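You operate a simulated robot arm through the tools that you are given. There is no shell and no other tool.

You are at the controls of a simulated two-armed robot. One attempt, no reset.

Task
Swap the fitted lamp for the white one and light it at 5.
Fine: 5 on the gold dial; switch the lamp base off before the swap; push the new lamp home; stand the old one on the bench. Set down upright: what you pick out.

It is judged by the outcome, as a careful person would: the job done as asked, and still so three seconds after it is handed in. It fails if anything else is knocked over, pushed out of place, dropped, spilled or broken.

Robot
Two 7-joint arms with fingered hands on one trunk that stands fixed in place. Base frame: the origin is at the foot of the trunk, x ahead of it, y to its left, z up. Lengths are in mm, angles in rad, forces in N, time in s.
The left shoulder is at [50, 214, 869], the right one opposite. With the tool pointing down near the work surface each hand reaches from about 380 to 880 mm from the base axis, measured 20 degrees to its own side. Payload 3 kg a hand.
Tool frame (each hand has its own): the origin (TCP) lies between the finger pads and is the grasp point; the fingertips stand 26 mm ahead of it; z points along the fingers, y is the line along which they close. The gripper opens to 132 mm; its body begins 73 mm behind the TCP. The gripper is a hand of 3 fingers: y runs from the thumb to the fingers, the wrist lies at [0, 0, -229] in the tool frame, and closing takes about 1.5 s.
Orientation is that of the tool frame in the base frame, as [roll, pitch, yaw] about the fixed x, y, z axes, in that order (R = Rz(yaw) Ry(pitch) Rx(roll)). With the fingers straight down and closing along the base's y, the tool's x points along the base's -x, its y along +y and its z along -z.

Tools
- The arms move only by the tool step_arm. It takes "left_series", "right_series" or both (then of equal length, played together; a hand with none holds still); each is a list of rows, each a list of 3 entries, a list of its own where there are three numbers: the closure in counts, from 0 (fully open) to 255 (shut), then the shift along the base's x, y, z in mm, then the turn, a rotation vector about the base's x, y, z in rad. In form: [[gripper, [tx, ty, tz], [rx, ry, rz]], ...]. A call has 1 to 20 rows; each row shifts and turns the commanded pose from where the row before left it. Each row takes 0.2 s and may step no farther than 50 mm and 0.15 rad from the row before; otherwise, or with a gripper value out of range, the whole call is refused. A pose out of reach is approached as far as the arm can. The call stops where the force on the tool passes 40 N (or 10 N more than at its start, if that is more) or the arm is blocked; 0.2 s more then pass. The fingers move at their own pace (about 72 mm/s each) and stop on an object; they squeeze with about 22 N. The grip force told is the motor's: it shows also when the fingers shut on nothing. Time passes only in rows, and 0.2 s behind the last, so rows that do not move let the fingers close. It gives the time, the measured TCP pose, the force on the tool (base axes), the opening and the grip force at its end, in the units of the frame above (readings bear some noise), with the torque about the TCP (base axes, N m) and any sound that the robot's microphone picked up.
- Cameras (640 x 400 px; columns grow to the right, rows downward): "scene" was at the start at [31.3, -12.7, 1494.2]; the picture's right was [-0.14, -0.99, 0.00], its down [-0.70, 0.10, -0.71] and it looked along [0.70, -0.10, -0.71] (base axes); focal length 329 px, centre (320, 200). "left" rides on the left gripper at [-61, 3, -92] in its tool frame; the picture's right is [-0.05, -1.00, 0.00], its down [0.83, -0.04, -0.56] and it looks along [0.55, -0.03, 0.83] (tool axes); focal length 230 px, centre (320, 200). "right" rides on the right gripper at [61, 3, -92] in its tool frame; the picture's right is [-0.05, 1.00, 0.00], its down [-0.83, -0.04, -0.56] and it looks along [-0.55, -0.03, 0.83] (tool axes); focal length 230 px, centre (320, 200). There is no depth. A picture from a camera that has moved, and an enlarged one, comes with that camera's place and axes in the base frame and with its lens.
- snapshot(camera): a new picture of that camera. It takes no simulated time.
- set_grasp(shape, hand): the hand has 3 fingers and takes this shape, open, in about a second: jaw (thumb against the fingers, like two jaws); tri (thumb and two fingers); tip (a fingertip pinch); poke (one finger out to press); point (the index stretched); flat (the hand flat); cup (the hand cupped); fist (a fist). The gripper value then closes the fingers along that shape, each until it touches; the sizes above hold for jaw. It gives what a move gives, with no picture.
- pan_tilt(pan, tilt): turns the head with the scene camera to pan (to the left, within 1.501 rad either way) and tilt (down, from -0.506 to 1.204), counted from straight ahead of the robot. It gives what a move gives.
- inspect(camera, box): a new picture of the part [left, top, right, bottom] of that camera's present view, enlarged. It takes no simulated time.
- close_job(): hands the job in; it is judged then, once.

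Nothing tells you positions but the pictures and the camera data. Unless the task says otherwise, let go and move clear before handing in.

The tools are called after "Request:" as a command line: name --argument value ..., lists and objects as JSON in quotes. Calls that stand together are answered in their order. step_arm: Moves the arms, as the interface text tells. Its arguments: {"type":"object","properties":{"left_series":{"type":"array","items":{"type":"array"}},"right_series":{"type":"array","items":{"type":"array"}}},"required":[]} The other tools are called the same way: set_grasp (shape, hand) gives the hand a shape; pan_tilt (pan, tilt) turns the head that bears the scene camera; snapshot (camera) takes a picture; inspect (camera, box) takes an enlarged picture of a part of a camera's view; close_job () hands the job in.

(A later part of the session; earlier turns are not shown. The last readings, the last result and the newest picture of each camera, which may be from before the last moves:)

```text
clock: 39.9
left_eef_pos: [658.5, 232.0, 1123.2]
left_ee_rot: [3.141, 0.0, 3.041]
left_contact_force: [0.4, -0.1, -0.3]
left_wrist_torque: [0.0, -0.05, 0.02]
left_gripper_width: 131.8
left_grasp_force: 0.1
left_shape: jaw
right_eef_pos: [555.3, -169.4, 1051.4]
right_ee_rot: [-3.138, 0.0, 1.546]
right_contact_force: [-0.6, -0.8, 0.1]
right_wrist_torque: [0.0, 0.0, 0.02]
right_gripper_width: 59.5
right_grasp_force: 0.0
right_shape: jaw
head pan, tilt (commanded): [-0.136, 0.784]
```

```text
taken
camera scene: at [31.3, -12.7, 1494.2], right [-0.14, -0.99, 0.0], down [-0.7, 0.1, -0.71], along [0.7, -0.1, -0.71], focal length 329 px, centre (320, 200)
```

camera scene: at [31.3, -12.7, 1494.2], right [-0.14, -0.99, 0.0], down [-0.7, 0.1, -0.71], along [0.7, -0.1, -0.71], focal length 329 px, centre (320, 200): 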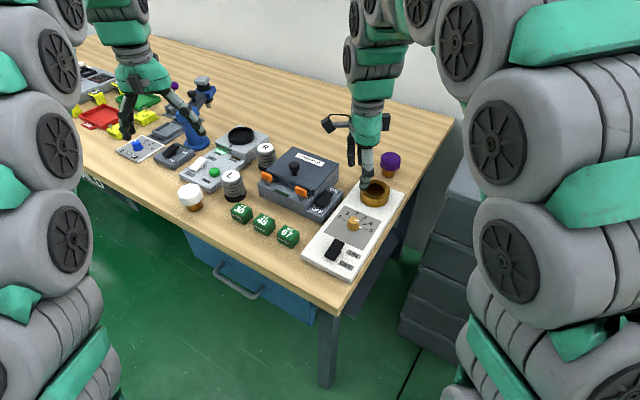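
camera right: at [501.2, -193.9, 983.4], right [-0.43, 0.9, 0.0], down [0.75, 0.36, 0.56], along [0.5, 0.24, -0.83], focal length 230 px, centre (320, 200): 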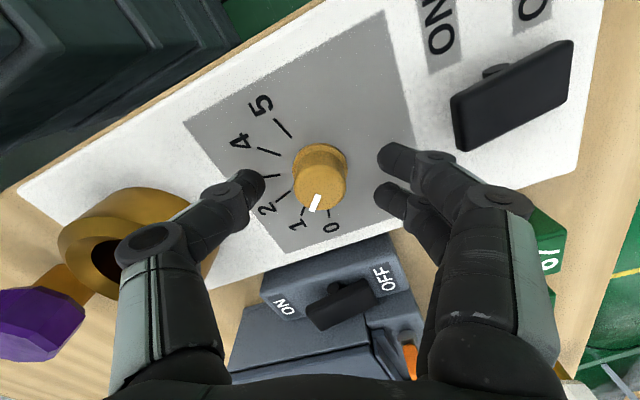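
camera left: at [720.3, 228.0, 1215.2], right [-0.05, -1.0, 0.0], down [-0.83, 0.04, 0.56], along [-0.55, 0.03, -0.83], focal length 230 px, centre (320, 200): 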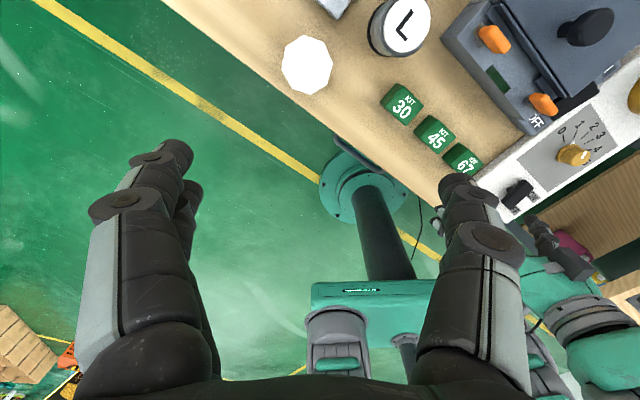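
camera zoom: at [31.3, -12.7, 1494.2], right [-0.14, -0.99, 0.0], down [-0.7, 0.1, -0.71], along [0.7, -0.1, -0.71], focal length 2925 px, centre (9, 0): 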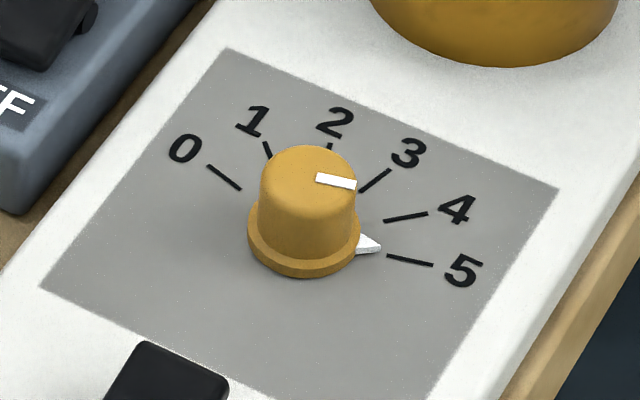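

The pointer and its white marker both sit on 5, and the base is where it was. Now I'll retract the right arm out of the way and bring the left hand above the white lamp at about (703,244).

Request:
step_arm --right_series '[[140, [-12, -14, 11], [0, 0, 0.149]], [140, [-12, -14, 11], [0, 0, 0.149]], [140, [-12, -14, 11], [0, 0, 0.149]], [140, [-12, -14, 11], [0, 0, 0.149]], [140, [-12, -14, 11], [0, 0, 0.149]], [140, [-12, -14, 11], [0, 0, 0.149]], [140, [-12, -14, 11], [0, 0, 0.149]], [140, [-12, -14, 11], [0, 0, 0.149]], [140, [-12, -14, 11], [0, 0, 0.149]], [140, [-12, -14, 11], [0, 0, 0.149]]]' --left_series '[[91, [4.6, 1.27, -12], [0, 0, -0.03]], [91, [4.6, 1.27, -12], [0, 0, -0.03]], [91, [4.6, 1.27, -12], [0, 0, -0.03]], [91, [4.6, 1.27, -12], [0, 0, -0.03]], [91, [4.6, 1.27, -12], [0, 0, -0.03]], [91, [4.6, 1.27, -12], [0, 0, -0.03]], [91, [4.6, 1.27, -12], [0, 0, -0.03]], [91, [4.6, 1.27, -12], [0, 0, -0.03]], [91, [4.6, 1.27, -12], [0, 0, -0.03]], [91, [4.6, 1.27, -12], [0, 0, -0.03]]]'

Request:
snapshot --camera "left"

Request:
snapshot --camera "scene"

Request:
inspect --camera "scene" --box '[130, 120, 290, 240]'

```text
clock: 42.1
left_eef_pos: [705.1, 243.2, 1004.0]
left_ee_rot: [3.141, 0.001, 2.742]
left_contact_force: [-0.1, -0.2, -1.4]
left_wrist_torque: [-0.02, 0.01, -0.02]
left_gripper_width: 85.2
left_grasp_force: 0.1
left_shape: jaw
right_eef_pos: [434.9, -310.3, 1161.2]
right_ee_rot: [-3.14, -0.002, 3.039]
right_contact_force: [-0.3, 0.5, 0.1]
right_wrist_torque: [0.03, -0.01, -0.03]
right_gripper_width: 59.4
right_grasp_force: 0.0
right_shape: jaw
head pan, tilt (commanded): [-0.136, 0.784]
```

```text
taken
camera left: at [763.5, 222.7, 1095.6], right [-0.34, -0.94, 0.0], down [-0.78, 0.28, 0.55], along [-0.52, 0.19, -0.83], focal length 230 px, centre (320, 200)
```

left: 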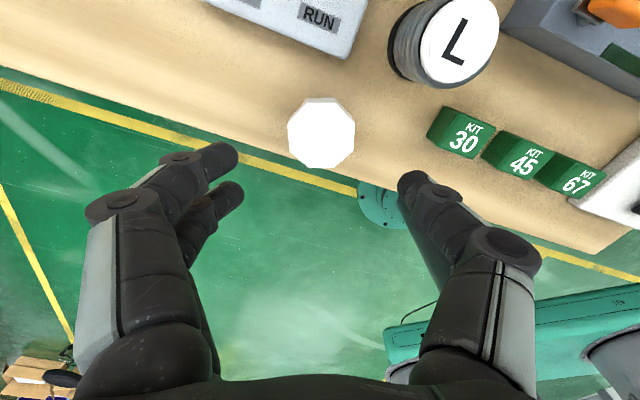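

```text
taken
camera scene: at [31.3, -12.7, 1494.2], right [-0.14, -0.99, 0.0], down [-0.7, 0.1, -0.71], along [0.7, -0.1, -0.71], focal length 329 px, centre (320, 200)
```

scene: 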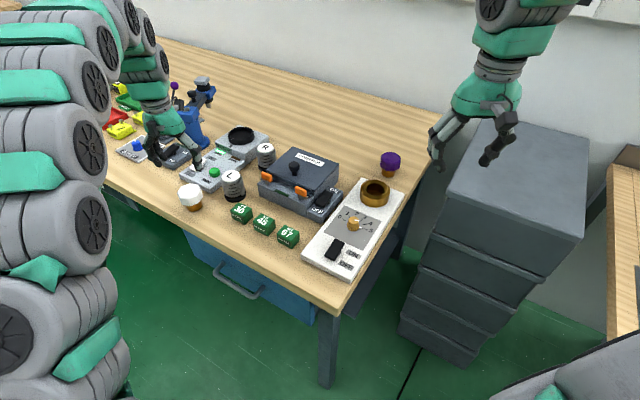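

```text
3.33 times, centred on (210, 180) of scene
camera zoom: at [31.3, -12.7, 1494.2], right [-0.14, -0.99, 0.0], down [-0.7, 0.1, -0.71], along [0.7, -0.1, -0.71], focal length 1097 px, centre (687, 267)
```

zoom: 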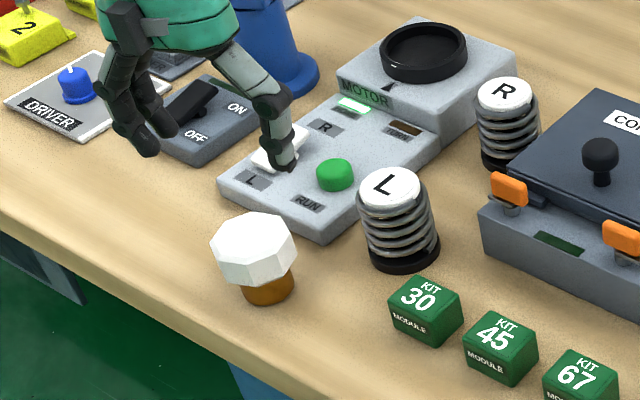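

The left hand is centred over the white lamp, and clearances to the spring, KIT 30 and motor box look adequate. Descending partway first.

Request:
step_arm --left_series '[[91, [-0.5, 0, -30], [0, 0, 0]], [91, [0, 0, -30], [0, 0, 0]], [91, [0, 0, -20], [0, 0, 0]], [91, [0, 0, 0], [0, 0, 0]]]'

Request:
snapshot --camera "left"

Request:
inspect --camera "scene" --box '[140, 130, 270, 230]'

```text
clock: 43.1
left_eef_pos: [702.8, 244.3, 921.8]
left_ee_rot: [3.142, 0.0, 2.741]
left_contact_force: [-0.2, -0.3, -1.0]
left_wrist_torque: [0.0, -0.05, 0.02]
left_gripper_width: 85.5
left_grasp_force: 0.0
left_shape: jaw
right_eef_pos: [436.0, -308.7, 1162.1]
right_ee_rot: [-3.141, 0.002, 3.036]
right_contact_force: [-0.6, -0.6, -0.8]
right_wrist_torque: [0.01, -0.02, -0.02]
right_gripper_width: 59.4
right_grasp_force: 0.1
right_shape: jaw
head pan, tilt (commanded): [-0.136, 0.784]
```

```text
taken
camera left: at [762.6, 222.5, 1014.8], right [-0.34, -0.94, 0.0], down [-0.78, 0.28, 0.56], along [-0.52, 0.19, -0.83], focal length 230 px, centre (320, 200)
```

left: 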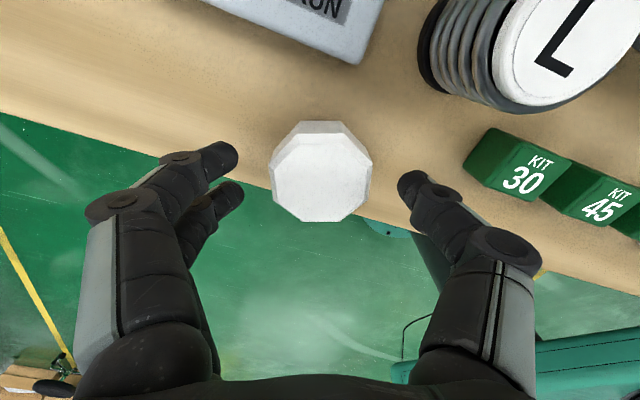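

```text
4.00 times, centred on (205, 180) of scene
camera zoom: at [31.3, -12.7, 1494.2], right [-0.14, -0.99, 0.0], down [-0.7, 0.1, -0.71], along [0.7, -0.1, -0.71], focal length 1316 px, centre (780, 280)
```

zoom: 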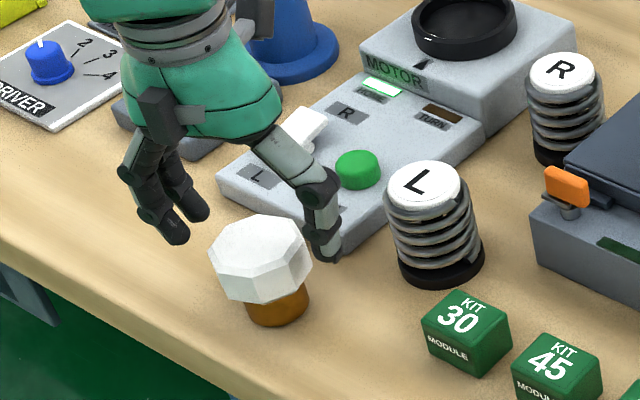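

Well centred with good clearance on both sides. Down the last 26 mm, then close.

Request:
step_arm --left_series '[[91, [0, 0, -15], [0, 0, 0]], [91, [0, 0, -11], [0, 0, 0]], [91, [0, 0, 0], [0, 0, 0]]]'

Request:
inspect --camera "scene" --box '[140, 130, 270, 230]'

Request:
snapshot --camera "left"

```text
clock: 43.9
left_eef_pos: [704.4, 244.7, 897.0]
left_ee_rot: [3.141, 0.002, 2.74]
left_contact_force: [-0.1, -0.3, -0.4]
left_wrist_torque: [0.0, 0.01, 0.0]
left_gripper_width: 85.3
left_grasp_force: 0.1
left_shape: jaw
right_eef_pos: [435.1, -309.4, 1162.3]
right_ee_rot: [3.141, 0.0, 3.037]
right_contact_force: [0.0, 0.3, -0.1]
right_wrist_torque: [-0.03, -0.01, 0.02]
right_gripper_width: 59.1
right_grasp_force: 0.0
right_shape: jaw
head pan, tilt (commanded): [-0.136, 0.784]
```

```text
4.00 times, centred on (205, 180) of scene
camera zoom: at [31.3, -12.7, 1494.2], right [-0.14, -0.99, 0.0], down [-0.7, 0.1, -0.71], along [0.7, -0.1, -0.71], focal length 1316 px, centre (780, 280)
```

zoom: 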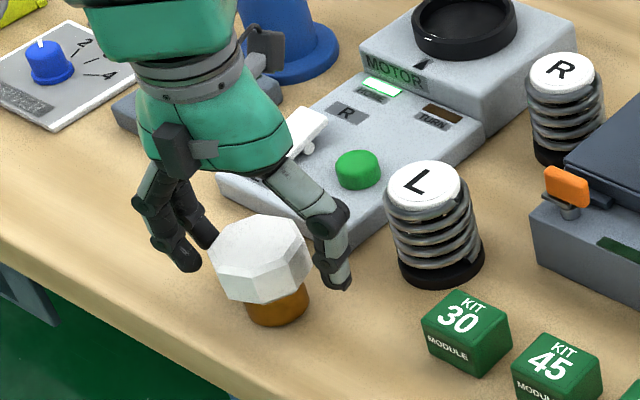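

```text
taken
camera left: at [763.0, 222.7, 989.2], right [-0.34, -0.94, 0.0], down [-0.78, 0.28, 0.55], along [-0.52, 0.19, -0.83], focal length 230 px, centre (320, 200)
```

left: 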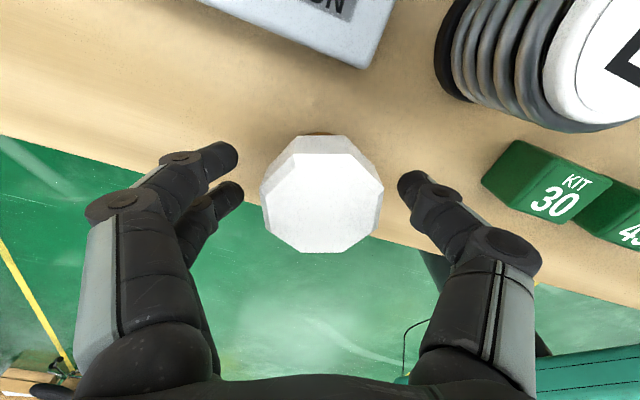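

Position matches the purple-lamp grasp view. Closing on the white lamp.

Request:
step_arm --left_series '[[120, [0, 0, 0], [0, 0, 0]], [150, [0, 0, 0], [0, 0, 0]], [200, [0, 0, 0], [0, 0, 0]], [255, [0, 0, 0], [0, 0, 0]], [255, [0, 0, 0], [0, 0, 0]], [255, [0, 0, 0], [0, 0, 0]]]'

Request:
snapshot --camera "left"

Request:
inspect --camera "scene" --box '[140, 130, 270, 230]'

```text
clock: 45.3
left_eef_pos: [703.4, 244.5, 897.0]
left_ee_rot: [-3.141, 0.001, 2.739]
left_contact_force: [-0.3, -0.2, -0.7]
left_wrist_torque: [-0.02, -0.03, -0.01]
left_gripper_width: 52.8
left_grasp_force: 22.8
left_shape: jaw
right_eef_pos: [434.4, -310.0, 1161.5]
right_ee_rot: [3.141, 0.002, 3.038]
right_contact_force: [-0.1, 0.3, 0.3]
right_wrist_torque: [0.01, 0.06, 0.01]
right_gripper_width: 59.3
right_grasp_force: 0.1
right_shape: jaw
head pan, tilt (commanded): [-0.136, 0.784]
```

```text
taken
camera left: at [762.8, 222.6, 989.0], right [-0.34, -0.94, 0.0], down [-0.78, 0.28, 0.56], along [-0.52, 0.19, -0.83], focal length 230 px, centre (320, 200)
```

left: 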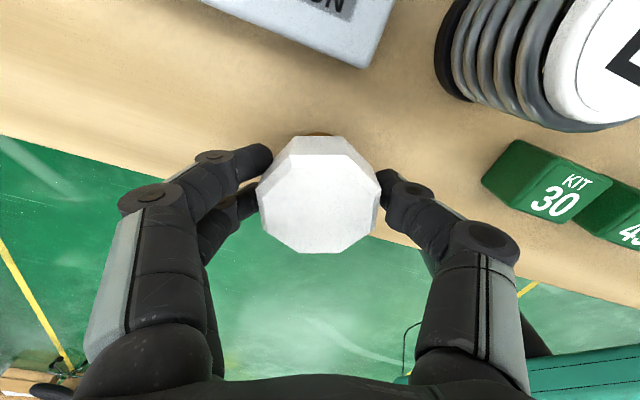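

```text
4.00 times, centred on (205, 180) of scene
camera zoom: at [31.3, -12.7, 1494.2], right [-0.14, -0.99, 0.0], down [-0.7, 0.1, -0.71], along [0.7, -0.1, -0.71], focal length 1316 px, centre (780, 280)
```

zoom: 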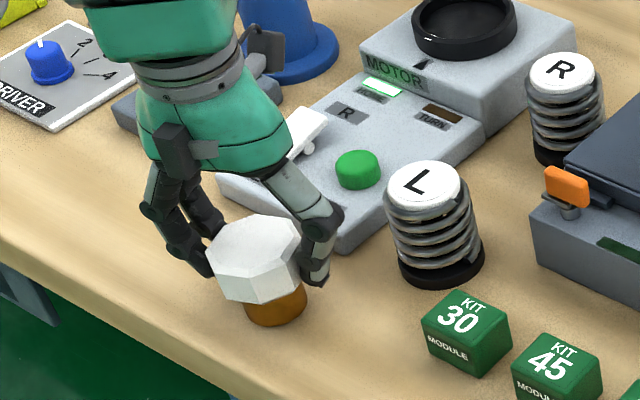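

White lamp held at 53 mm. Lifting straight up, and moving the right arm further aside at the same time.

Request:
step_arm --left_series '[[255, [0, 0, 8], [0, 0, 0]], [255, [0, 0, 20], [0, 0, 0]], [255, [0, 0, 35], [0, 0, 0]], [255, [0, 0, 40], [0, 0, 0]], [255, [0, 0, 40], [0, 0, 0]], [255, [0, 0, 40], [0, 0, 0]]]' --right_series '[[140, [-5, -15, 0], [0, 0, 0]], [140, [-5, -15, 0], [0, 0, 0]], [140, [-5, -15, 0], [0, 0, 0]], [140, [-5, -15, 0], [0, 0, 0]], [140, [-5, -15, 0], [0, 0, 0]], [140, [-5, -15, 0], [0, 0, 0]]]'

Request:
snapshot --camera "scene"

Request:
snapshot --camera "left"

```text
clock: 46.7
left_eef_pos: [704.0, 245.4, 1081.6]
left_ee_rot: [3.14, 0.0, 2.739]
left_contact_force: [-0.8, 0.0, -0.6]
left_wrist_torque: [0.01, 0.04, 0.01]
left_gripper_width: 52.8
left_grasp_force: 22.1
left_shape: jaw
right_eef_pos: [405.5, -399.7, 1160.9]
right_ee_rot: [-3.141, 0.001, 3.039]
right_contact_force: [0.4, 0.1, -1.2]
right_wrist_torque: [0.0, 0.0, -0.06]
right_gripper_width: 59.3
right_grasp_force: 0.1
right_shape: jaw
head pan, tilt (commanded): [-0.136, 0.784]
```

```text
taken
camera scene: at [31.3, -12.7, 1494.2], right [-0.14, -0.99, 0.0], down [-0.7, 0.1, -0.71], along [0.7, -0.1, -0.71], focal length 329 px, centre (320, 200)
```

scene: 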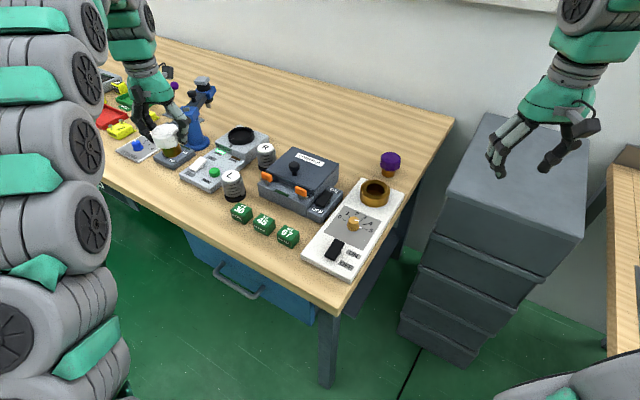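

```text
taken
camera left: at [762.8, 223.5, 1172.9], right [-0.34, -0.94, 0.0], down [-0.78, 0.28, 0.56], along [-0.52, 0.19, -0.83], focal length 230 px, centre (320, 200)
```

left: 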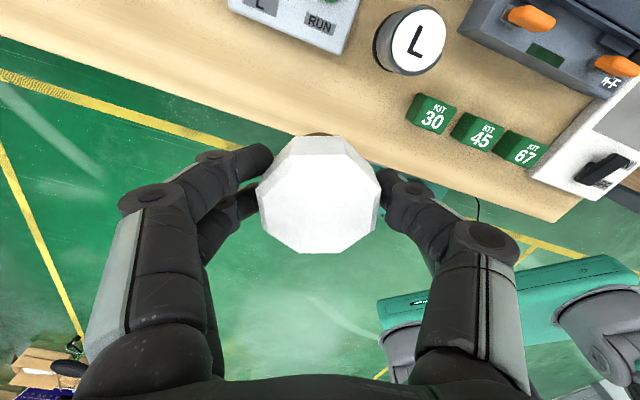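

Lamp lifted clear and upright. Carrying it toward the socket at TCP z≈1081, in two stages.

Request:
step_arm --left_series '[[255, [-2, -20, 0], [0, 0, 0]], [255, [-4, -40, 0], [0, 0, 0]], [255, [-4.7, -44, 0], [0, 0, 0]], [255, [-4.7, -44, 0], [0, 0, 0]], [255, [-4.7, -44, 0], [0, 0, 0]], [255, [-4.7, -44, 0], [0, 0, 0]], [255, [-3, -24, 0], [0, 0, 0]]]'

Request:
snapshot --camera "scene"

Request:
snapshot --camera "left"

```text
clock: 48.3
left_eef_pos: [674.7, -16.3, 1079.5]
left_ee_rot: [-3.141, -0.001, 2.742]
left_contact_force: [0.4, 0.0, -0.8]
left_wrist_torque: [0.0, 0.0, 0.02]
left_gripper_width: 52.6
left_grasp_force: 22.3
left_shape: jaw
right_eef_pos: [405.2, -399.8, 1162.2]
right_ee_rot: [-3.141, -0.001, 3.038]
right_contact_force: [0.2, 0.0, 0.1]
right_wrist_torque: [0.03, 0.03, 0.01]
right_gripper_width: 59.1
right_grasp_force: 0.1
right_shape: jaw
head pan, tilt (commanded): [-0.136, 0.784]
```

```text
taken
camera scene: at [31.4, -12.7, 1494.2], right [-0.14, -0.99, 0.0], down [-0.7, 0.1, -0.71], along [0.7, -0.1, -0.71], focal length 329 px, centre (320, 200)
```

scene: 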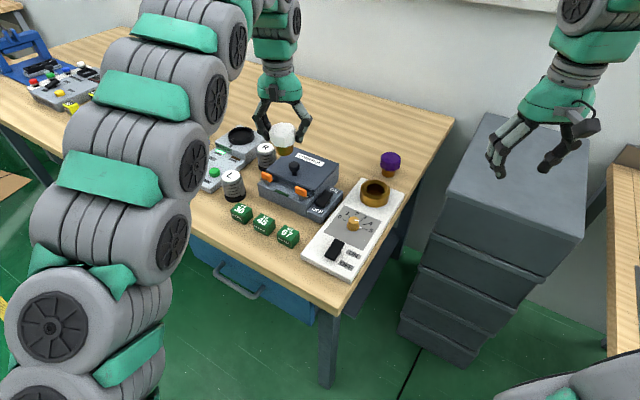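

```text
taken
camera left: at [734.0, -37.5, 1171.7], right [-0.34, -0.94, 0.0], down [-0.78, 0.28, 0.56], along [-0.52, 0.19, -0.83], focal length 230 px, centre (320, 200)
```

left: 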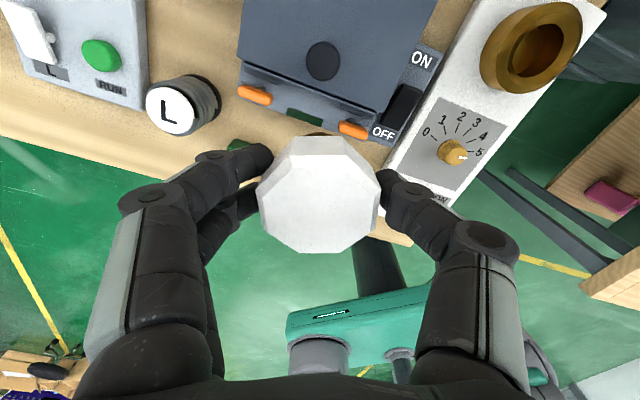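

Moving smoothly; now the rest of the way to above the socket.

Request:
step_arm --left_series '[[255, [-4, -35, 0], [0, 0, 0]], [255, [-4.5, -44, 0], [0, 0, 0]], [255, [-4.5, -44, 0], [0, 0, 0]], [255, [-4.5, -44, 0], [0, 0, 0]], [255, [-4, -40, 0], [0, 0, 0]], [255, [-2.5, -24, 0], [0, 0, 0]], [255, [0, 0, 0], [0, 0, 0]]]'

Request:
snapshot --camera "scene"

Request:
snapshot --camera "left"

```text
clock: 49.9
left_eef_pos: [645.9, -196.1, 1063.1]
left_ee_rot: [3.141, 0.0, 2.743]
left_contact_force: [-0.5, 0.0, -1.6]
left_wrist_torque: [-0.01, -0.01, 0.01]
left_gripper_width: 52.6
left_grasp_force: 21.7
left_shape: jaw
left hand out of reach, approached as far as the arm can: row 4, 5, 6
right_eef_pos: [405.5, -400.6, 1162.1]
right_ee_rot: [3.141, 0.001, 3.037]
right_contact_force: [0.0, 0.6, -0.3]
right_wrist_torque: [0.0, -0.02, 0.01]
right_gripper_width: 59.4
right_grasp_force: 0.1
right_shape: jaw
head pan, tilt (commanded): [-0.136, 0.784]
```

```text
taken
camera scene: at [31.3, -12.7, 1494.2], right [-0.14, -0.99, 0.0], down [-0.7, 0.1, -0.71], along [0.7, -0.1, -0.71], focal length 329 px, centre (320, 200)
```

scene: 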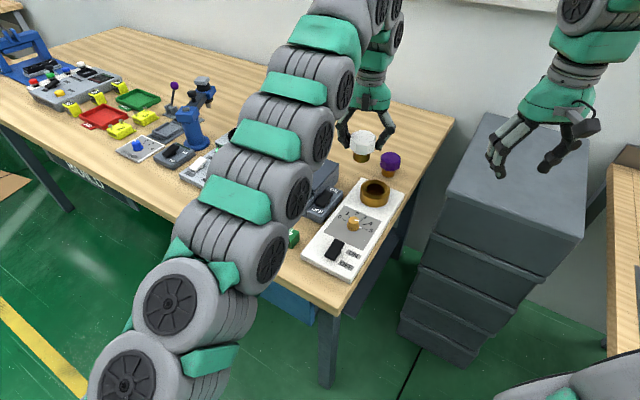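

```text
taken
camera left: at [704.5, -217.6, 1154.3], right [-0.34, -0.94, 0.0], down [-0.78, 0.28, 0.55], along [-0.52, 0.19, -0.83], focal length 230 px, centre (320, 200)
```

left: 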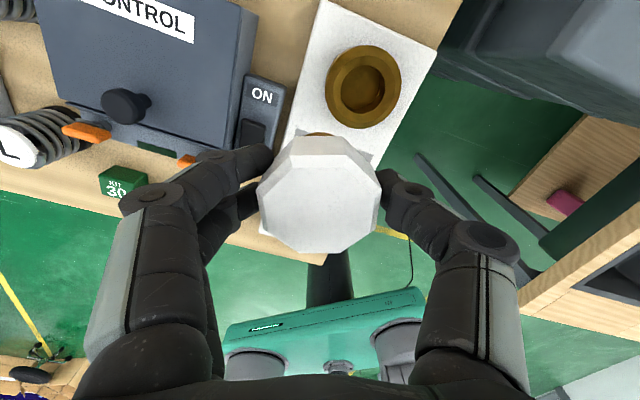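

At this height the left arm runs out of reach, but lower down its wrist comes closer to the shoulder, so the socket should be reachable below about z 985. I'll descend over the clear panel area and see how the pose converges.

Request:
step_arm --left_series '[[255, [0, 0, -20], [0, 0, 0]], [255, [0, 0, -20], [0, 0, 0]], [255, [0, 0, -15], [0, 0, 0]], [255, [0, 0, 0], [0, 0, 0]]]'

Request:
snapshot --camera "scene"

```text
clock: 50.9
left_eef_pos: [646.3, -196.6, 1007.5]
left_ee_rot: [3.141, -0.001, 2.74]
left_contact_force: [-0.2, -0.8, -1.5]
left_wrist_torque: [0.0, -0.01, -0.04]
left_gripper_width: 52.5
left_grasp_force: 21.8
left_shape: jaw
right_eef_pos: [406.1, -399.5, 1162.2]
right_ee_rot: [3.141, -0.001, 3.036]
right_contact_force: [0.2, 0.2, -0.6]
right_wrist_torque: [0.02, 0.02, 0.0]
right_gripper_width: 59.3
right_grasp_force: 0.1
right_shape: jaw
head pan, tilt (commanded): [-0.136, 0.784]
```

```text
taken
camera scene: at [31.3, -12.7, 1494.2], right [-0.14, -0.99, 0.0], down [-0.7, 0.1, -0.71], along [0.7, -0.1, -0.71], focal length 329 px, centre (320, 200)
```

scene: 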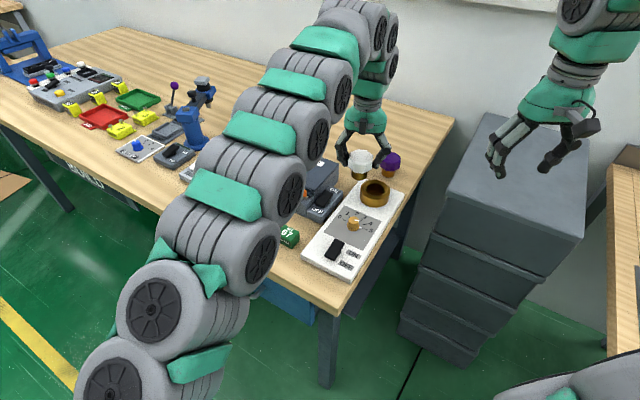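

The command now follows the reached pose at z≈1007. Lowering a bit more, then moving sideways over the socket.

Request:
step_arm --left_series '[[255, [0, 0, -25], [0, 0, 0]], [255, [1.5, -15, -5], [0, 0, 0]], [255, [2, -18, -2], [0, 0, 0]], [255, [1.5, -18, 0], [0, 0, 0]], [255, [0, 0, 0], [0, 0, 0]]]'

Request:
snapshot --camera "left"

Request:
inspect --camera "scene" --box '[330, 120, 430, 220]'

```text
clock: 52.1
left_eef_pos: [651.4, -248.0, 976.8]
left_ee_rot: [-3.141, 0.0, 2.74]
left_contact_force: [0.3, 0.2, -0.9]
left_wrist_torque: [-0.03, 0.02, 0.03]
left_gripper_width: 52.4
left_grasp_force: 21.7
left_shape: jaw
right_eef_pos: [405.9, -397.9, 1161.6]
right_ee_rot: [-3.141, 0.0, 3.037]
right_contact_force: [-0.5, 0.6, 1.2]
right_wrist_torque: [-0.02, 0.0, 0.02]
right_gripper_width: 59.2
right_grasp_force: 0.1
right_shape: jaw
head pan, tilt (commanded): [-0.136, 0.784]
```

```text
taken
camera left: at [710.5, -268.0, 1067.6], right [-0.34, -0.94, 0.0], down [-0.78, 0.28, 0.55], along [-0.52, 0.19, -0.83], focal length 230 px, centre (320, 200)
```

left: 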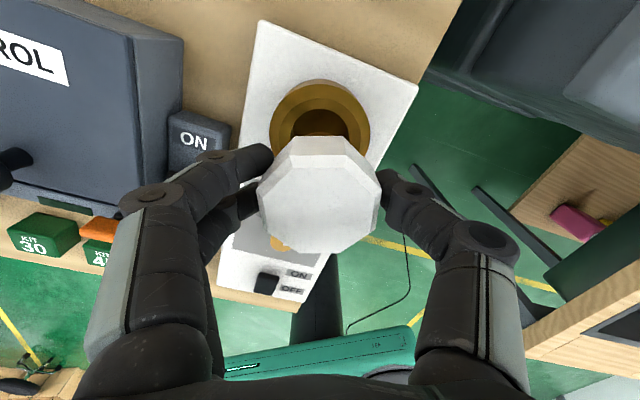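

```text
4.00 times, centred on (380, 170) of scene
camera zoom: at [31.3, -12.7, 1494.2], right [-0.14, -0.99, 0.0], down [-0.7, 0.1, -0.71], along [0.7, -0.1, -0.71], focal length 1316 px, centre (80, 320)
```

zoom: 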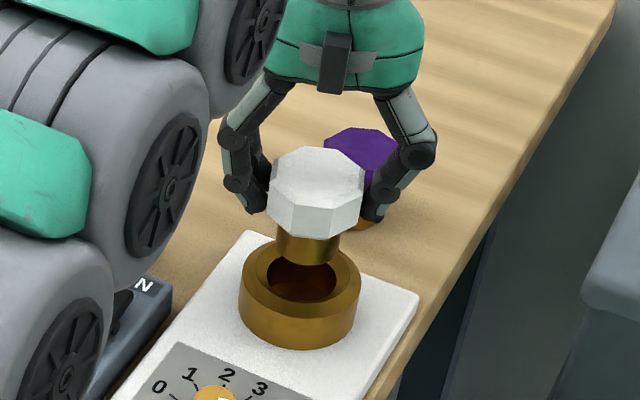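

The left hand reached (651,-248,977), right over the socket. I'll zoom in to verify the cap lines up with the socket before lowering.

Request:
inspect --camera "scene" --box '[355, 150, 415, 210]'

Request:
inspect --camera "left" --box '[240, 60, 400, 260]'

Request:
snapshot --camera "right"

```text
6.67 times, centred on (385, 180) of scene
camera zoom: at [31.3, -12.7, 1494.2], right [-0.14, -0.99, 0.0], down [-0.7, 0.1, -0.71], along [0.7, -0.1, -0.71], focal length 2194 px, centre (-113, 333)
```

zoom: 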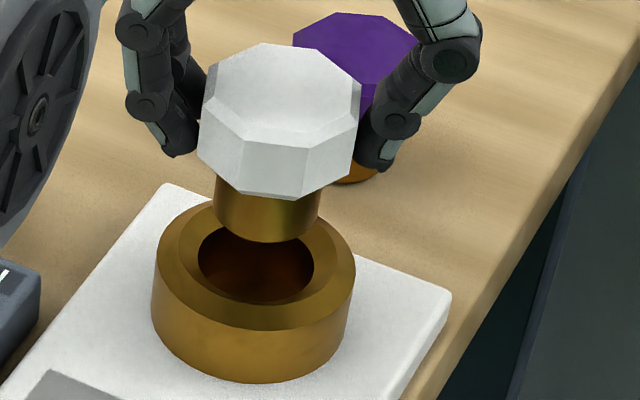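

```text
2.00 times, centred on (320, 160) of left
camera zoom: at [710.5, -268.0, 1067.6], right [-0.34, -0.94, 0.0], down [-0.78, 0.28, 0.55], along [-0.52, 0.19, -0.83], focal length 460 px, centre (320, 280)
```

zoom: 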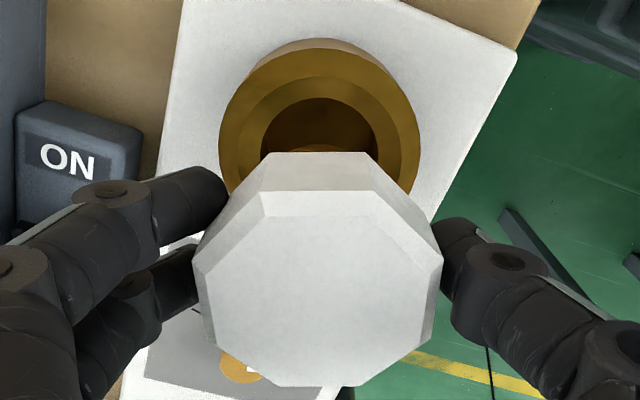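

```text
taken
camera right: at [345.4, -390.5, 1253.7], right [0.16, 0.99, 0.0], down [0.82, -0.13, 0.56], along [0.55, -0.09, -0.83], focal length 230 px, centre (320, 200)
```

right: 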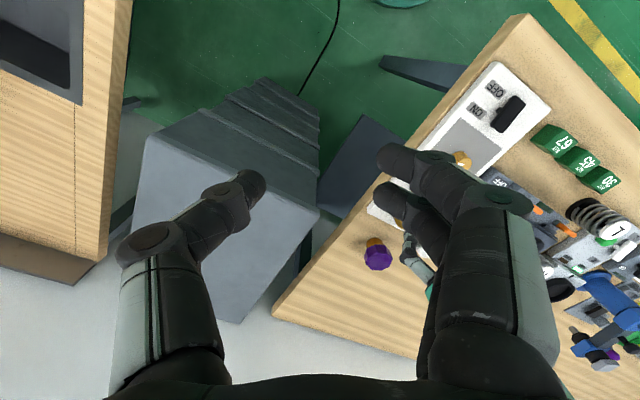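

The cap needs roughly +3 mm in x and -1.5 mm in y to centre on the hole. I'll shift and lower to just above the ring, then re-check.

Request:
step_arm --left_series '[[255, [3, -1.5, -12], [0, 0, 0]], [255, [0, 0, -14], [0, 0, 0]], [255, [0, 0, 0], [0, 0, 0]]]'

Request:
inspect --camera "scene" --box '[355, 150, 415, 210]'

Request:
inspect --camera "left" --box '[240, 60, 400, 260]'

```text
clock: 52.9
left_eef_pos: [653.8, -248.2, 950.0]
left_ee_rot: [3.141, 0.001, 2.739]
left_contact_force: [-0.2, -0.3, -1.1]
left_wrist_torque: [0.01, 0.02, 0.01]
left_gripper_width: 52.5
left_grasp_force: 22.0
left_shape: jaw
right_eef_pos: [405.5, -398.6, 1162.6]
right_ee_rot: [-3.142, 0.0, 3.037]
right_contact_force: [1.1, -1.1, -0.6]
right_wrist_torque: [-0.01, -0.03, 0.02]
right_gripper_width: 59.2
right_grasp_force: 0.0
right_shape: jaw
head pan, tilt (commanded): [-0.136, 0.784]
```

```text
6.67 times, centred on (385, 180) of scene
camera zoom: at [31.4, -12.7, 1494.2], right [-0.14, -0.99, 0.0], down [-0.7, 0.1, -0.71], along [0.7, -0.1, -0.71], focal length 2194 px, centre (-113, 333)
```

zoom: 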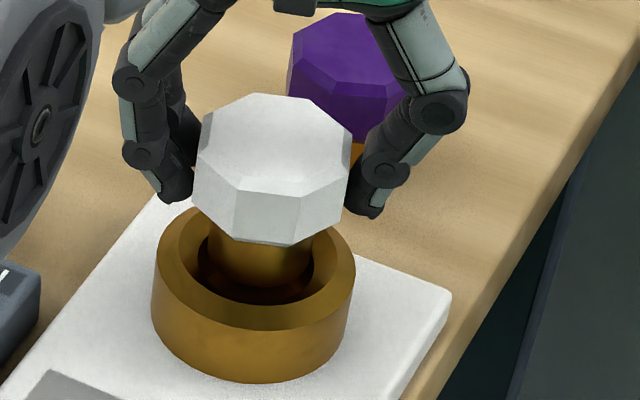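

```text
2.00 times, centred on (320, 160) of left
camera zoom: at [713.2, -269.4, 1041.2], right [-0.34, -0.94, 0.0], down [-0.78, 0.28, 0.55], along [-0.52, 0.19, -0.83], focal length 460 px, centre (320, 280)
```

zoom: 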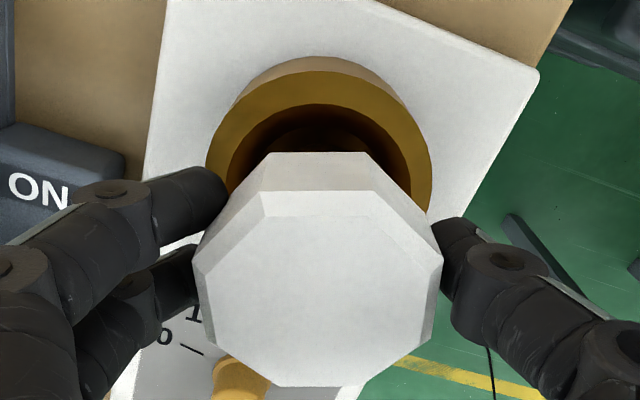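

Laterally it lines up; I want a sharper look at the front-back offset before inserting.

Request:
inspect --camera "scene" --box '[365, 175, 405, 210]'

Request:
inspect --camera "left" --box '[280, 80, 360, 150]'

```text
11.43 times, centred on (385, 192) of scene
camera zoom: at [31.4, -12.7, 1494.2], right [-0.14, -0.99, 0.0], down [-0.7, 0.1, -0.71], along [0.7, -0.1, -0.71], focal length 3761 px, centre (-423, 286)
```

zoom: 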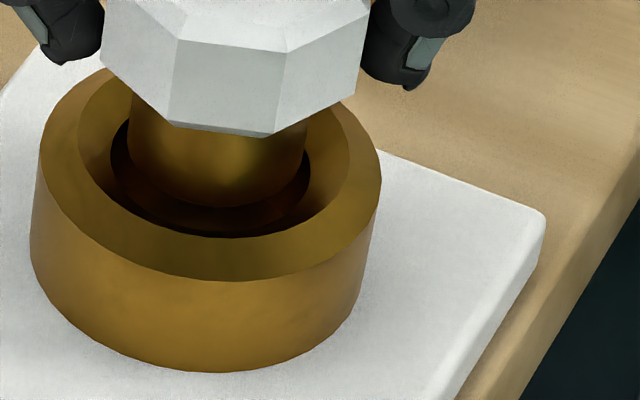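

```text
5.71 times, centred on (320, 115) of left
camera zoom: at [713.2, -269.4, 1041.2], right [-0.34, -0.94, 0.0], down [-0.78, 0.28, 0.55], along [-0.52, 0.19, -0.83], focal length 1315 px, centre (320, 686)
```

zoom: 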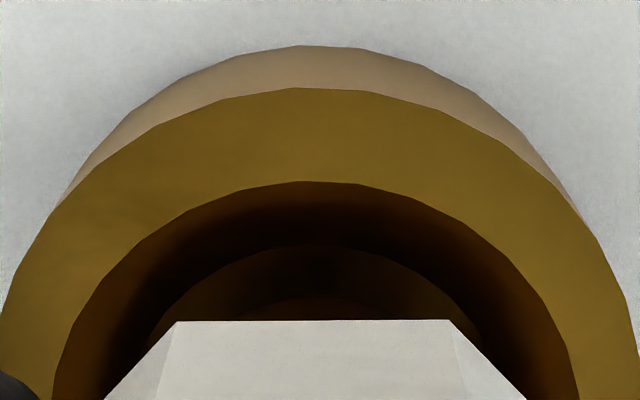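

The cap bottom is now level with the socket's funnel rim and centred within about 1–2 mm, with ~3 mm of clearance plus the funnel. Lowering gently while watching the force.

Request:
step_arm --left_series '[[255, [0, 0, -3], [0, 0, 0]], [255, [0, 0, -3], [0, 0, 0]], [255, [0, 0, -3], [0, 0, 0]], [255, [0, 0, 0], [0, 0, 0]]]'

Request:
inspect --camera "scene" --box '[365, 175, 405, 210]'

```text
clock: 53.9
left_eef_pos: [654.7, -248.6, 940.6]
left_ee_rot: [3.14, -0.002, 2.738]
left_contact_force: [1.3, 0.6, -0.7]
left_wrist_torque: [-0.03, -0.01, 0.0]
left_gripper_width: 52.4
left_grasp_force: 22.3
left_shape: jaw
right_eef_pos: [406.4, -399.7, 1161.6]
right_ee_rot: [3.14, 0.001, 3.036]
right_contact_force: [-0.8, 0.4, -0.4]
right_wrist_torque: [0.03, -0.01, 0.01]
right_gripper_width: 59.0
right_grasp_force: 0.0
right_shape: jaw
head pan, tilt (commanded): [-0.136, 0.784]
```

```text
11.43 times, centred on (385, 192) of scene
camera zoom: at [31.3, -12.7, 1494.2], right [-0.14, -0.99, 0.0], down [-0.7, 0.1, -0.71], along [0.7, -0.1, -0.71], focal length 3761 px, centre (-423, 286)
```

zoom: 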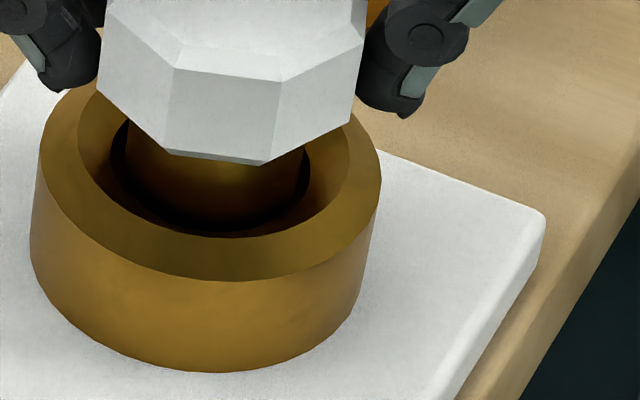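

The cap is entering the hole cleanly with no contact force. Small 0.8 mm correction in y and continuing down.

Request:
step_arm --left_series '[[255, [0, 0.8, -3], [0, 0, 0]], [255, [0, 0, -3], [0, 0, 0]], [255, [0, 0, -3], [0, 0, 0]], [255, [0, 0, 0], [0, 0, 0]]]'

```text
clock: 54.9
left_eef_pos: [655.3, -246.8, 931.7]
left_ee_rot: [3.141, 0.0, 2.741]
left_contact_force: [0.4, 0.0, -0.9]
left_wrist_torque: [-0.03, -0.01, -0.01]
left_gripper_width: 52.5
left_grasp_force: 22.2
left_shape: jaw
right_eef_pos: [406.5, -398.8, 1162.5]
right_ee_rot: [3.14, 0.0, 3.038]
right_contact_force: [-0.1, -0.5, -0.5]
right_wrist_torque: [0.01, 0.02, 0.01]
right_gripper_width: 59.2
right_grasp_force: 0.1
right_shape: jaw
head pan, tilt (commanded): [-0.136, 0.784]
```

Still no contact; continuing in small steps toward the expected seat near TCP z≈920.

Request:
step_arm --left_series '[[255, [0, 0, -2], [0, 0, 0]], [255, [0, 0, -2], [0, 0, 0]], [255, [0, 0, -2], [0, 0, 0]], [255, [0, 0, 0], [0, 0, 0]]]'

Request:
inspect --camera "scene" --box '[365, 175, 405, 210]'

Request:
inspect --camera "left" --box '[240, 60, 400, 260]'

```text
clock: 55.9
left_eef_pos: [654.2, -248.0, 925.9]
left_ee_rot: [3.141, 0.0, 2.742]
left_contact_force: [0.3, -0.1, -1.0]
left_wrist_torque: [0.0, 0.01, 0.04]
left_gripper_width: 52.7
left_grasp_force: 22.0
left_shape: jaw
right_eef_pos: [406.0, -398.4, 1162.1]
right_ee_rot: [3.141, 0.0, 3.037]
right_contact_force: [0.2, -1.1, 0.2]
right_wrist_torque: [-0.02, 0.02, 0.03]
right_gripper_width: 59.2
right_grasp_force: 0.1
right_shape: jaw
head pan, tilt (commanded): [-0.136, 0.784]
```

```text
11.43 times, centred on (385, 192) of scene
camera zoom: at [31.3, -12.7, 1494.2], right [-0.14, -0.99, 0.0], down [-0.7, 0.1, -0.71], along [0.7, -0.1, -0.71], focal length 3761 px, centre (-423, 286)
```

zoom: 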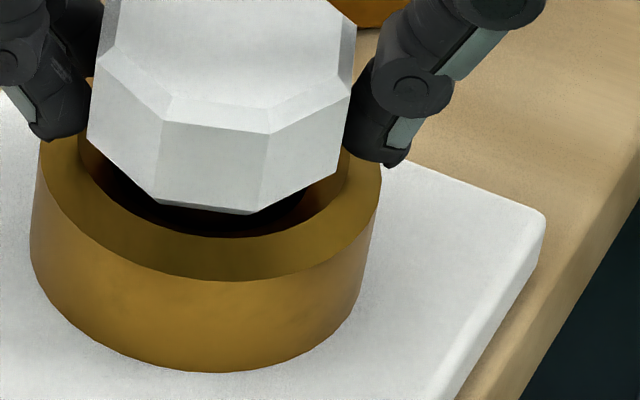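

```text
2.00 times, centred on (320, 160) of left
camera zoom: at [713.5, -268.7, 1017.1], right [-0.34, -0.94, 0.0], down [-0.78, 0.28, 0.56], along [-0.52, 0.19, -0.83], focal length 460 px, centre (320, 280)
```

zoom: 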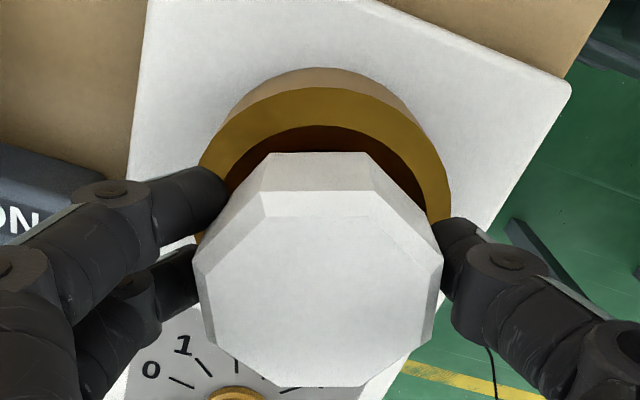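

About 3–5 mm to go to match the purple lamp's seated height. Continuing, watching for contact force.

Request:
step_arm --left_series '[[255, [0, 0, -1.5], [0, 0, 0]], [255, [0, 0, -1.5], [0, 0, 0]], [255, [0, 0, -1], [0, 0, 0]], [255, [0, 0, 0], [0, 0, 0]]]'

```text
clock: 56.9
left_eef_pos: [654.1, -248.6, 921.7]
left_ee_rot: [-3.141, -0.001, 2.74]
left_contact_force: [-0.9, 0.0, -1.3]
left_wrist_torque: [0.03, 0.01, -0.02]
left_gripper_width: 52.6
left_grasp_force: 21.6
left_shape: jaw
right_eef_pos: [406.8, -399.3, 1162.2]
right_ee_rot: [3.141, 0.001, 3.037]
right_contact_force: [0.8, 0.0, 0.3]
right_wrist_torque: [0.0, 0.0, -0.01]
right_gripper_width: 59.0
right_grasp_force: 0.0
right_shape: jaw
head pan, tilt (commanded): [-0.136, 0.784]
```

Request:
step_arm --left_series '[[255, [0, 0, -1], [0, 0, 0]], [255, [0, 0, -1], [0, 0, 0]], [255, [0, 0, 0], [0, 0, 0]]]'

Request:
inspect --camera "scene" --box '[350, 165, 410, 210]'

```text
clock: 57.7
left_eef_pos: [653.6, -248.2, 920.2]
left_ee_rot: [3.141, 0.002, 2.743]
left_contact_force: [-0.3, 0.9, 7.8]
left_wrist_torque: [0.05, -0.01, -0.02]
left_gripper_width: 52.5
left_grasp_force: 21.6
left_shape: jaw
right_eef_pos: [405.8, -399.4, 1162.0]
right_ee_rot: [-3.141, 0.001, 3.037]
right_contact_force: [-0.8, -0.1, 0.1]
right_wrist_torque: [0.03, 0.0, 0.0]
right_gripper_width: 58.9
right_grasp_force: 0.1
right_shape: jaw
head pan, tilt (commanded): [-0.136, 0.784]
```

```text
8.89 times, centred on (380, 188) of scene
camera zoom: at [31.2, -12.6, 1494.2], right [-0.14, -0.99, 0.0], down [-0.7, 0.1, -0.71], along [0.7, -0.1, -0.71], focal length 2925 px, centre (-213, 311)
```

zoom: 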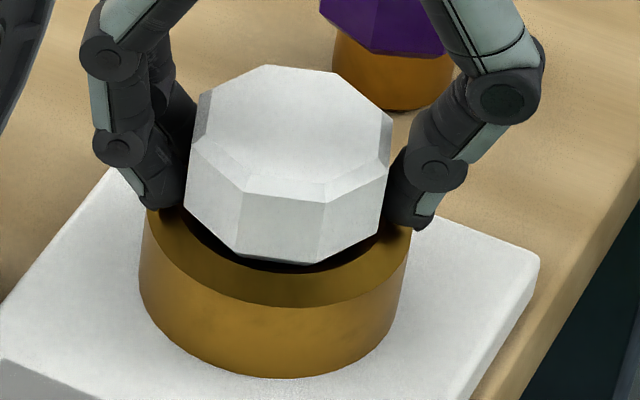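

Contact at TCP z≈920, exactly the expected seat height, and the head matches the purple lamp's seated view. I'll press a little harder to push it home.

Request:
step_arm --left_series '[[255, [0, 0, -1], [0, 0, 0]], [255, [0, 0, -0.8], [0, 0, 0]], [255, [0, 0, 0], [0, 0, 0]]]'

Request:
inspect --camera "scene" --box '[350, 165, 410, 210]'

```text
clock: 58.5
left_eef_pos: [654.2, -247.7, 918.8]
left_ee_rot: [-3.142, 0.001, 2.74]
left_contact_force: [1.0, -1.2, 24.8]
left_wrist_torque: [0.01, 0.04, 0.01]
left_gripper_width: 53.2
left_grasp_force: 21.9
left_shape: jaw
right_eef_pos: [406.1, -399.8, 1162.3]
right_ee_rot: [-3.141, -0.002, 3.037]
right_contact_force: [0.1, 0.2, -0.1]
right_wrist_torque: [-0.04, 0.02, 0.01]
right_gripper_width: 59.1
right_grasp_force: 0.1
right_shape: jaw
head pan, tilt (commanded): [-0.136, 0.784]
```

```text
8.89 times, centred on (380, 188) of scene
camera zoom: at [31.0, -12.6, 1494.2], right [-0.14, -0.99, 0.0], down [-0.7, 0.1, -0.71], along [0.7, -0.1, -0.71], focal length 2925 px, centre (-213, 311)
```

zoom: 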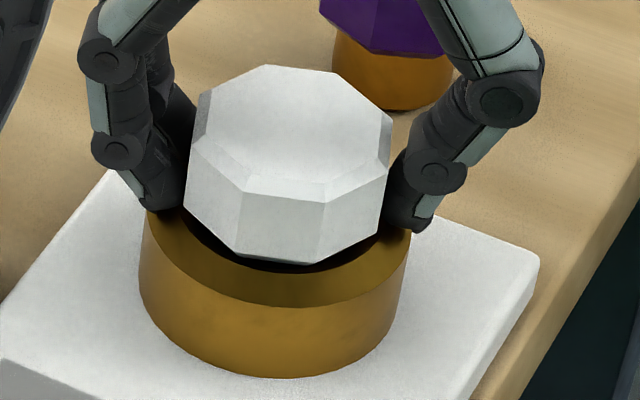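

Firmly bottomed at 25 N with no further travel and the same height as the old lamp had. Relieving the pressure and releasing.

Request:
step_arm --left_series '[[255, [0, 0, 1.5], [0, 0, 0]], [150, [0, 0, 0.5], [0, 0, 0]], [130, [0, 0, 0], [0, 0, 0]], [110, [0, 0, 0], [0, 0, 0]], [91, [0, 0, 0], [0, 0, 0]], [91, [0, 0, 0], [0, 0, 0]]]'

Request:
inspect --camera "scene" --box '[340, 140, 420, 210]'

Request:
snapshot --camera "left"

```text
clock: 59.9
left_eef_pos: [654.2, -247.2, 920.5]
left_ee_rot: [-3.141, -0.001, 2.739]
left_contact_force: [-0.2, 1.0, 0.6]
left_wrist_torque: [0.03, 0.02, -0.01]
left_gripper_width: 84.2
left_grasp_force: 0.0
left_shape: jaw
right_eef_pos: [405.3, -399.8, 1161.6]
right_ee_rot: [3.141, 0.001, 3.037]
right_contact_force: [0.2, 0.0, 1.3]
right_wrist_torque: [0.02, -0.02, 0.02]
right_gripper_width: 59.2
right_grasp_force: 0.0
right_shape: jaw
head pan, tilt (commanded): [-0.136, 0.784]
```

```text
5.71 times, centred on (380, 175) of scene
camera zoom: at [31.3, -12.7, 1494.2], right [-0.14, -0.99, 0.0], down [-0.7, 0.1, -0.71], along [0.7, -0.1, -0.71], focal length 1880 px, centre (-23, 343)
```

zoom: 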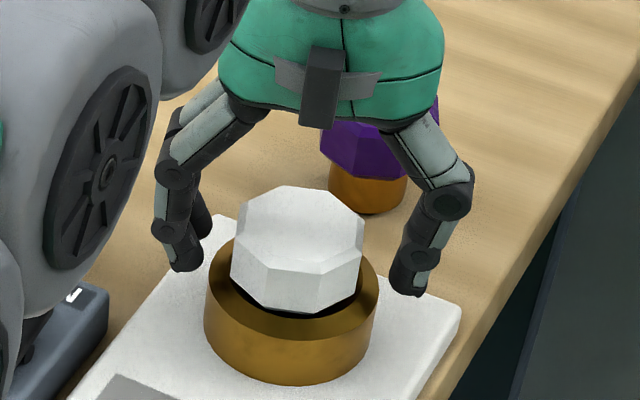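

```text
taken
camera left: at [713.4, -268.9, 1011.5], right [-0.34, -0.94, 0.0], down [-0.78, 0.28, 0.56], along [-0.52, 0.19, -0.83], focal length 230 px, centre (320, 200)
```

left: 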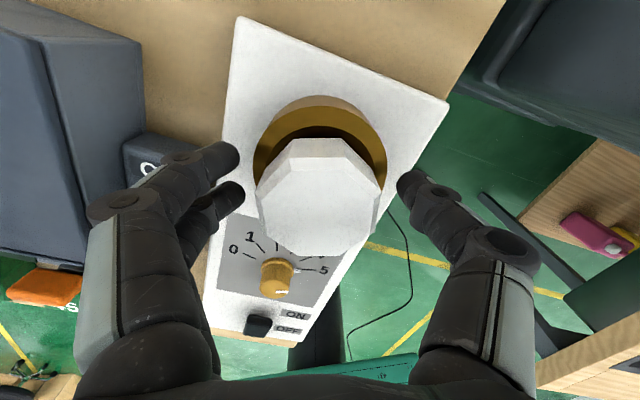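

The white lamp stands straight in the socket with the fingers free. Retreating the left arm: up first, then up-and-left, then back to its side.

Request:
step_arm --left_series '[[91, [0, 0, 10], [0, 0, 0]], [91, [0, 0, 25], [0, 0, 0]], [91, [0, 0, 20], [0, 0, 0]], [91, [-2, 20, 30], [0, 0, 0]], [91, [-2, 20, 35], [0, 0, 0]], [91, [-2, 20, 35], [0, 0, 0]], [91, [4, 45, 0], [0, 0, 0]], [91, [4, 45, 5], [0, 0, 0.03]], [91, [4, 45, 5], [0, 0, 0.03]], [91, [4, 45, 5], [0, 0, 0.03]], [91, [4, 45, 5], [0, 0, 0.03]], [91, [4, 45, 5], [0, 0, 0.03]], [91, [0, 45, 5], [0, 0, 0.03]], [91, [0, 45, 5], [0, 0, 0.03]], [91, [0, 45, 5], [0, 0, 0.03]], [91, [-10, 20, 5], [0, 0, 0.03]]]'

Request:
snapshot --camera "scene"

Request:
inspect --camera "scene" --box '[310, 140, 420, 280]'

```text
clock: 63.3
left_eef_pos: [657.8, 242.4, 1108.7]
left_ee_rot: [3.141, -0.001, 3.01]
left_contact_force: [0.2, -0.5, 0.1]
left_wrist_torque: [0.03, 0.03, 0.04]
left_gripper_width: 84.8
left_grasp_force: 0.0
left_shape: jaw
left hand out of reach, approached as far as the arm can: row 6
right_eef_pos: [405.0, -399.8, 1162.6]
right_ee_rot: [3.141, 0.001, 3.039]
right_contact_force: [-0.3, 0.2, 0.4]
right_wrist_torque: [-0.01, 0.0, 0.0]
right_gripper_width: 59.1
right_grasp_force: 0.1
right_shape: jaw
head pan, tilt (commanded): [-0.136, 0.784]
```

```text
taken
camera scene: at [31.3, -12.7, 1494.2], right [-0.14, -0.99, 0.0], down [-0.7, 0.1, -0.71], along [0.7, -0.1, -0.71], focal length 329 px, centre (320, 200)
```

scene: 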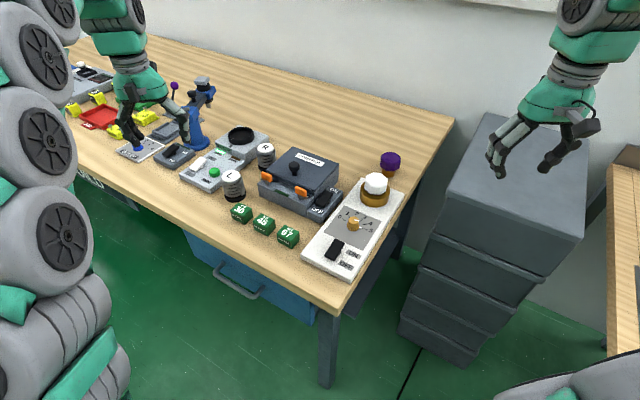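

```text
2.86 times, centred on (365, 210) of scene
camera zoom: at [31.3, -12.7, 1494.2], right [-0.14, -0.99, 0.0], down [-0.7, 0.1, -0.71], along [0.7, -0.1, -0.71], focal length 940 px, centre (191, 171)
```

zoom: 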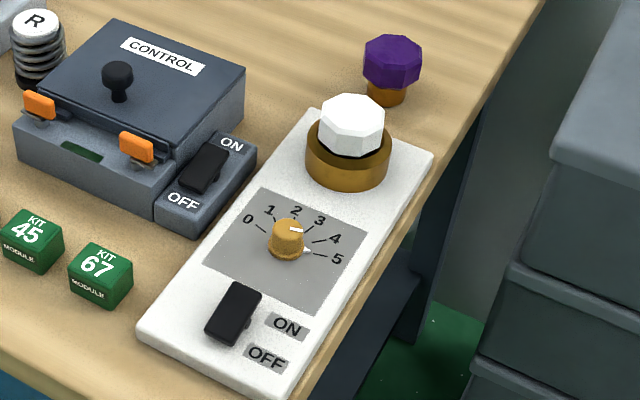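

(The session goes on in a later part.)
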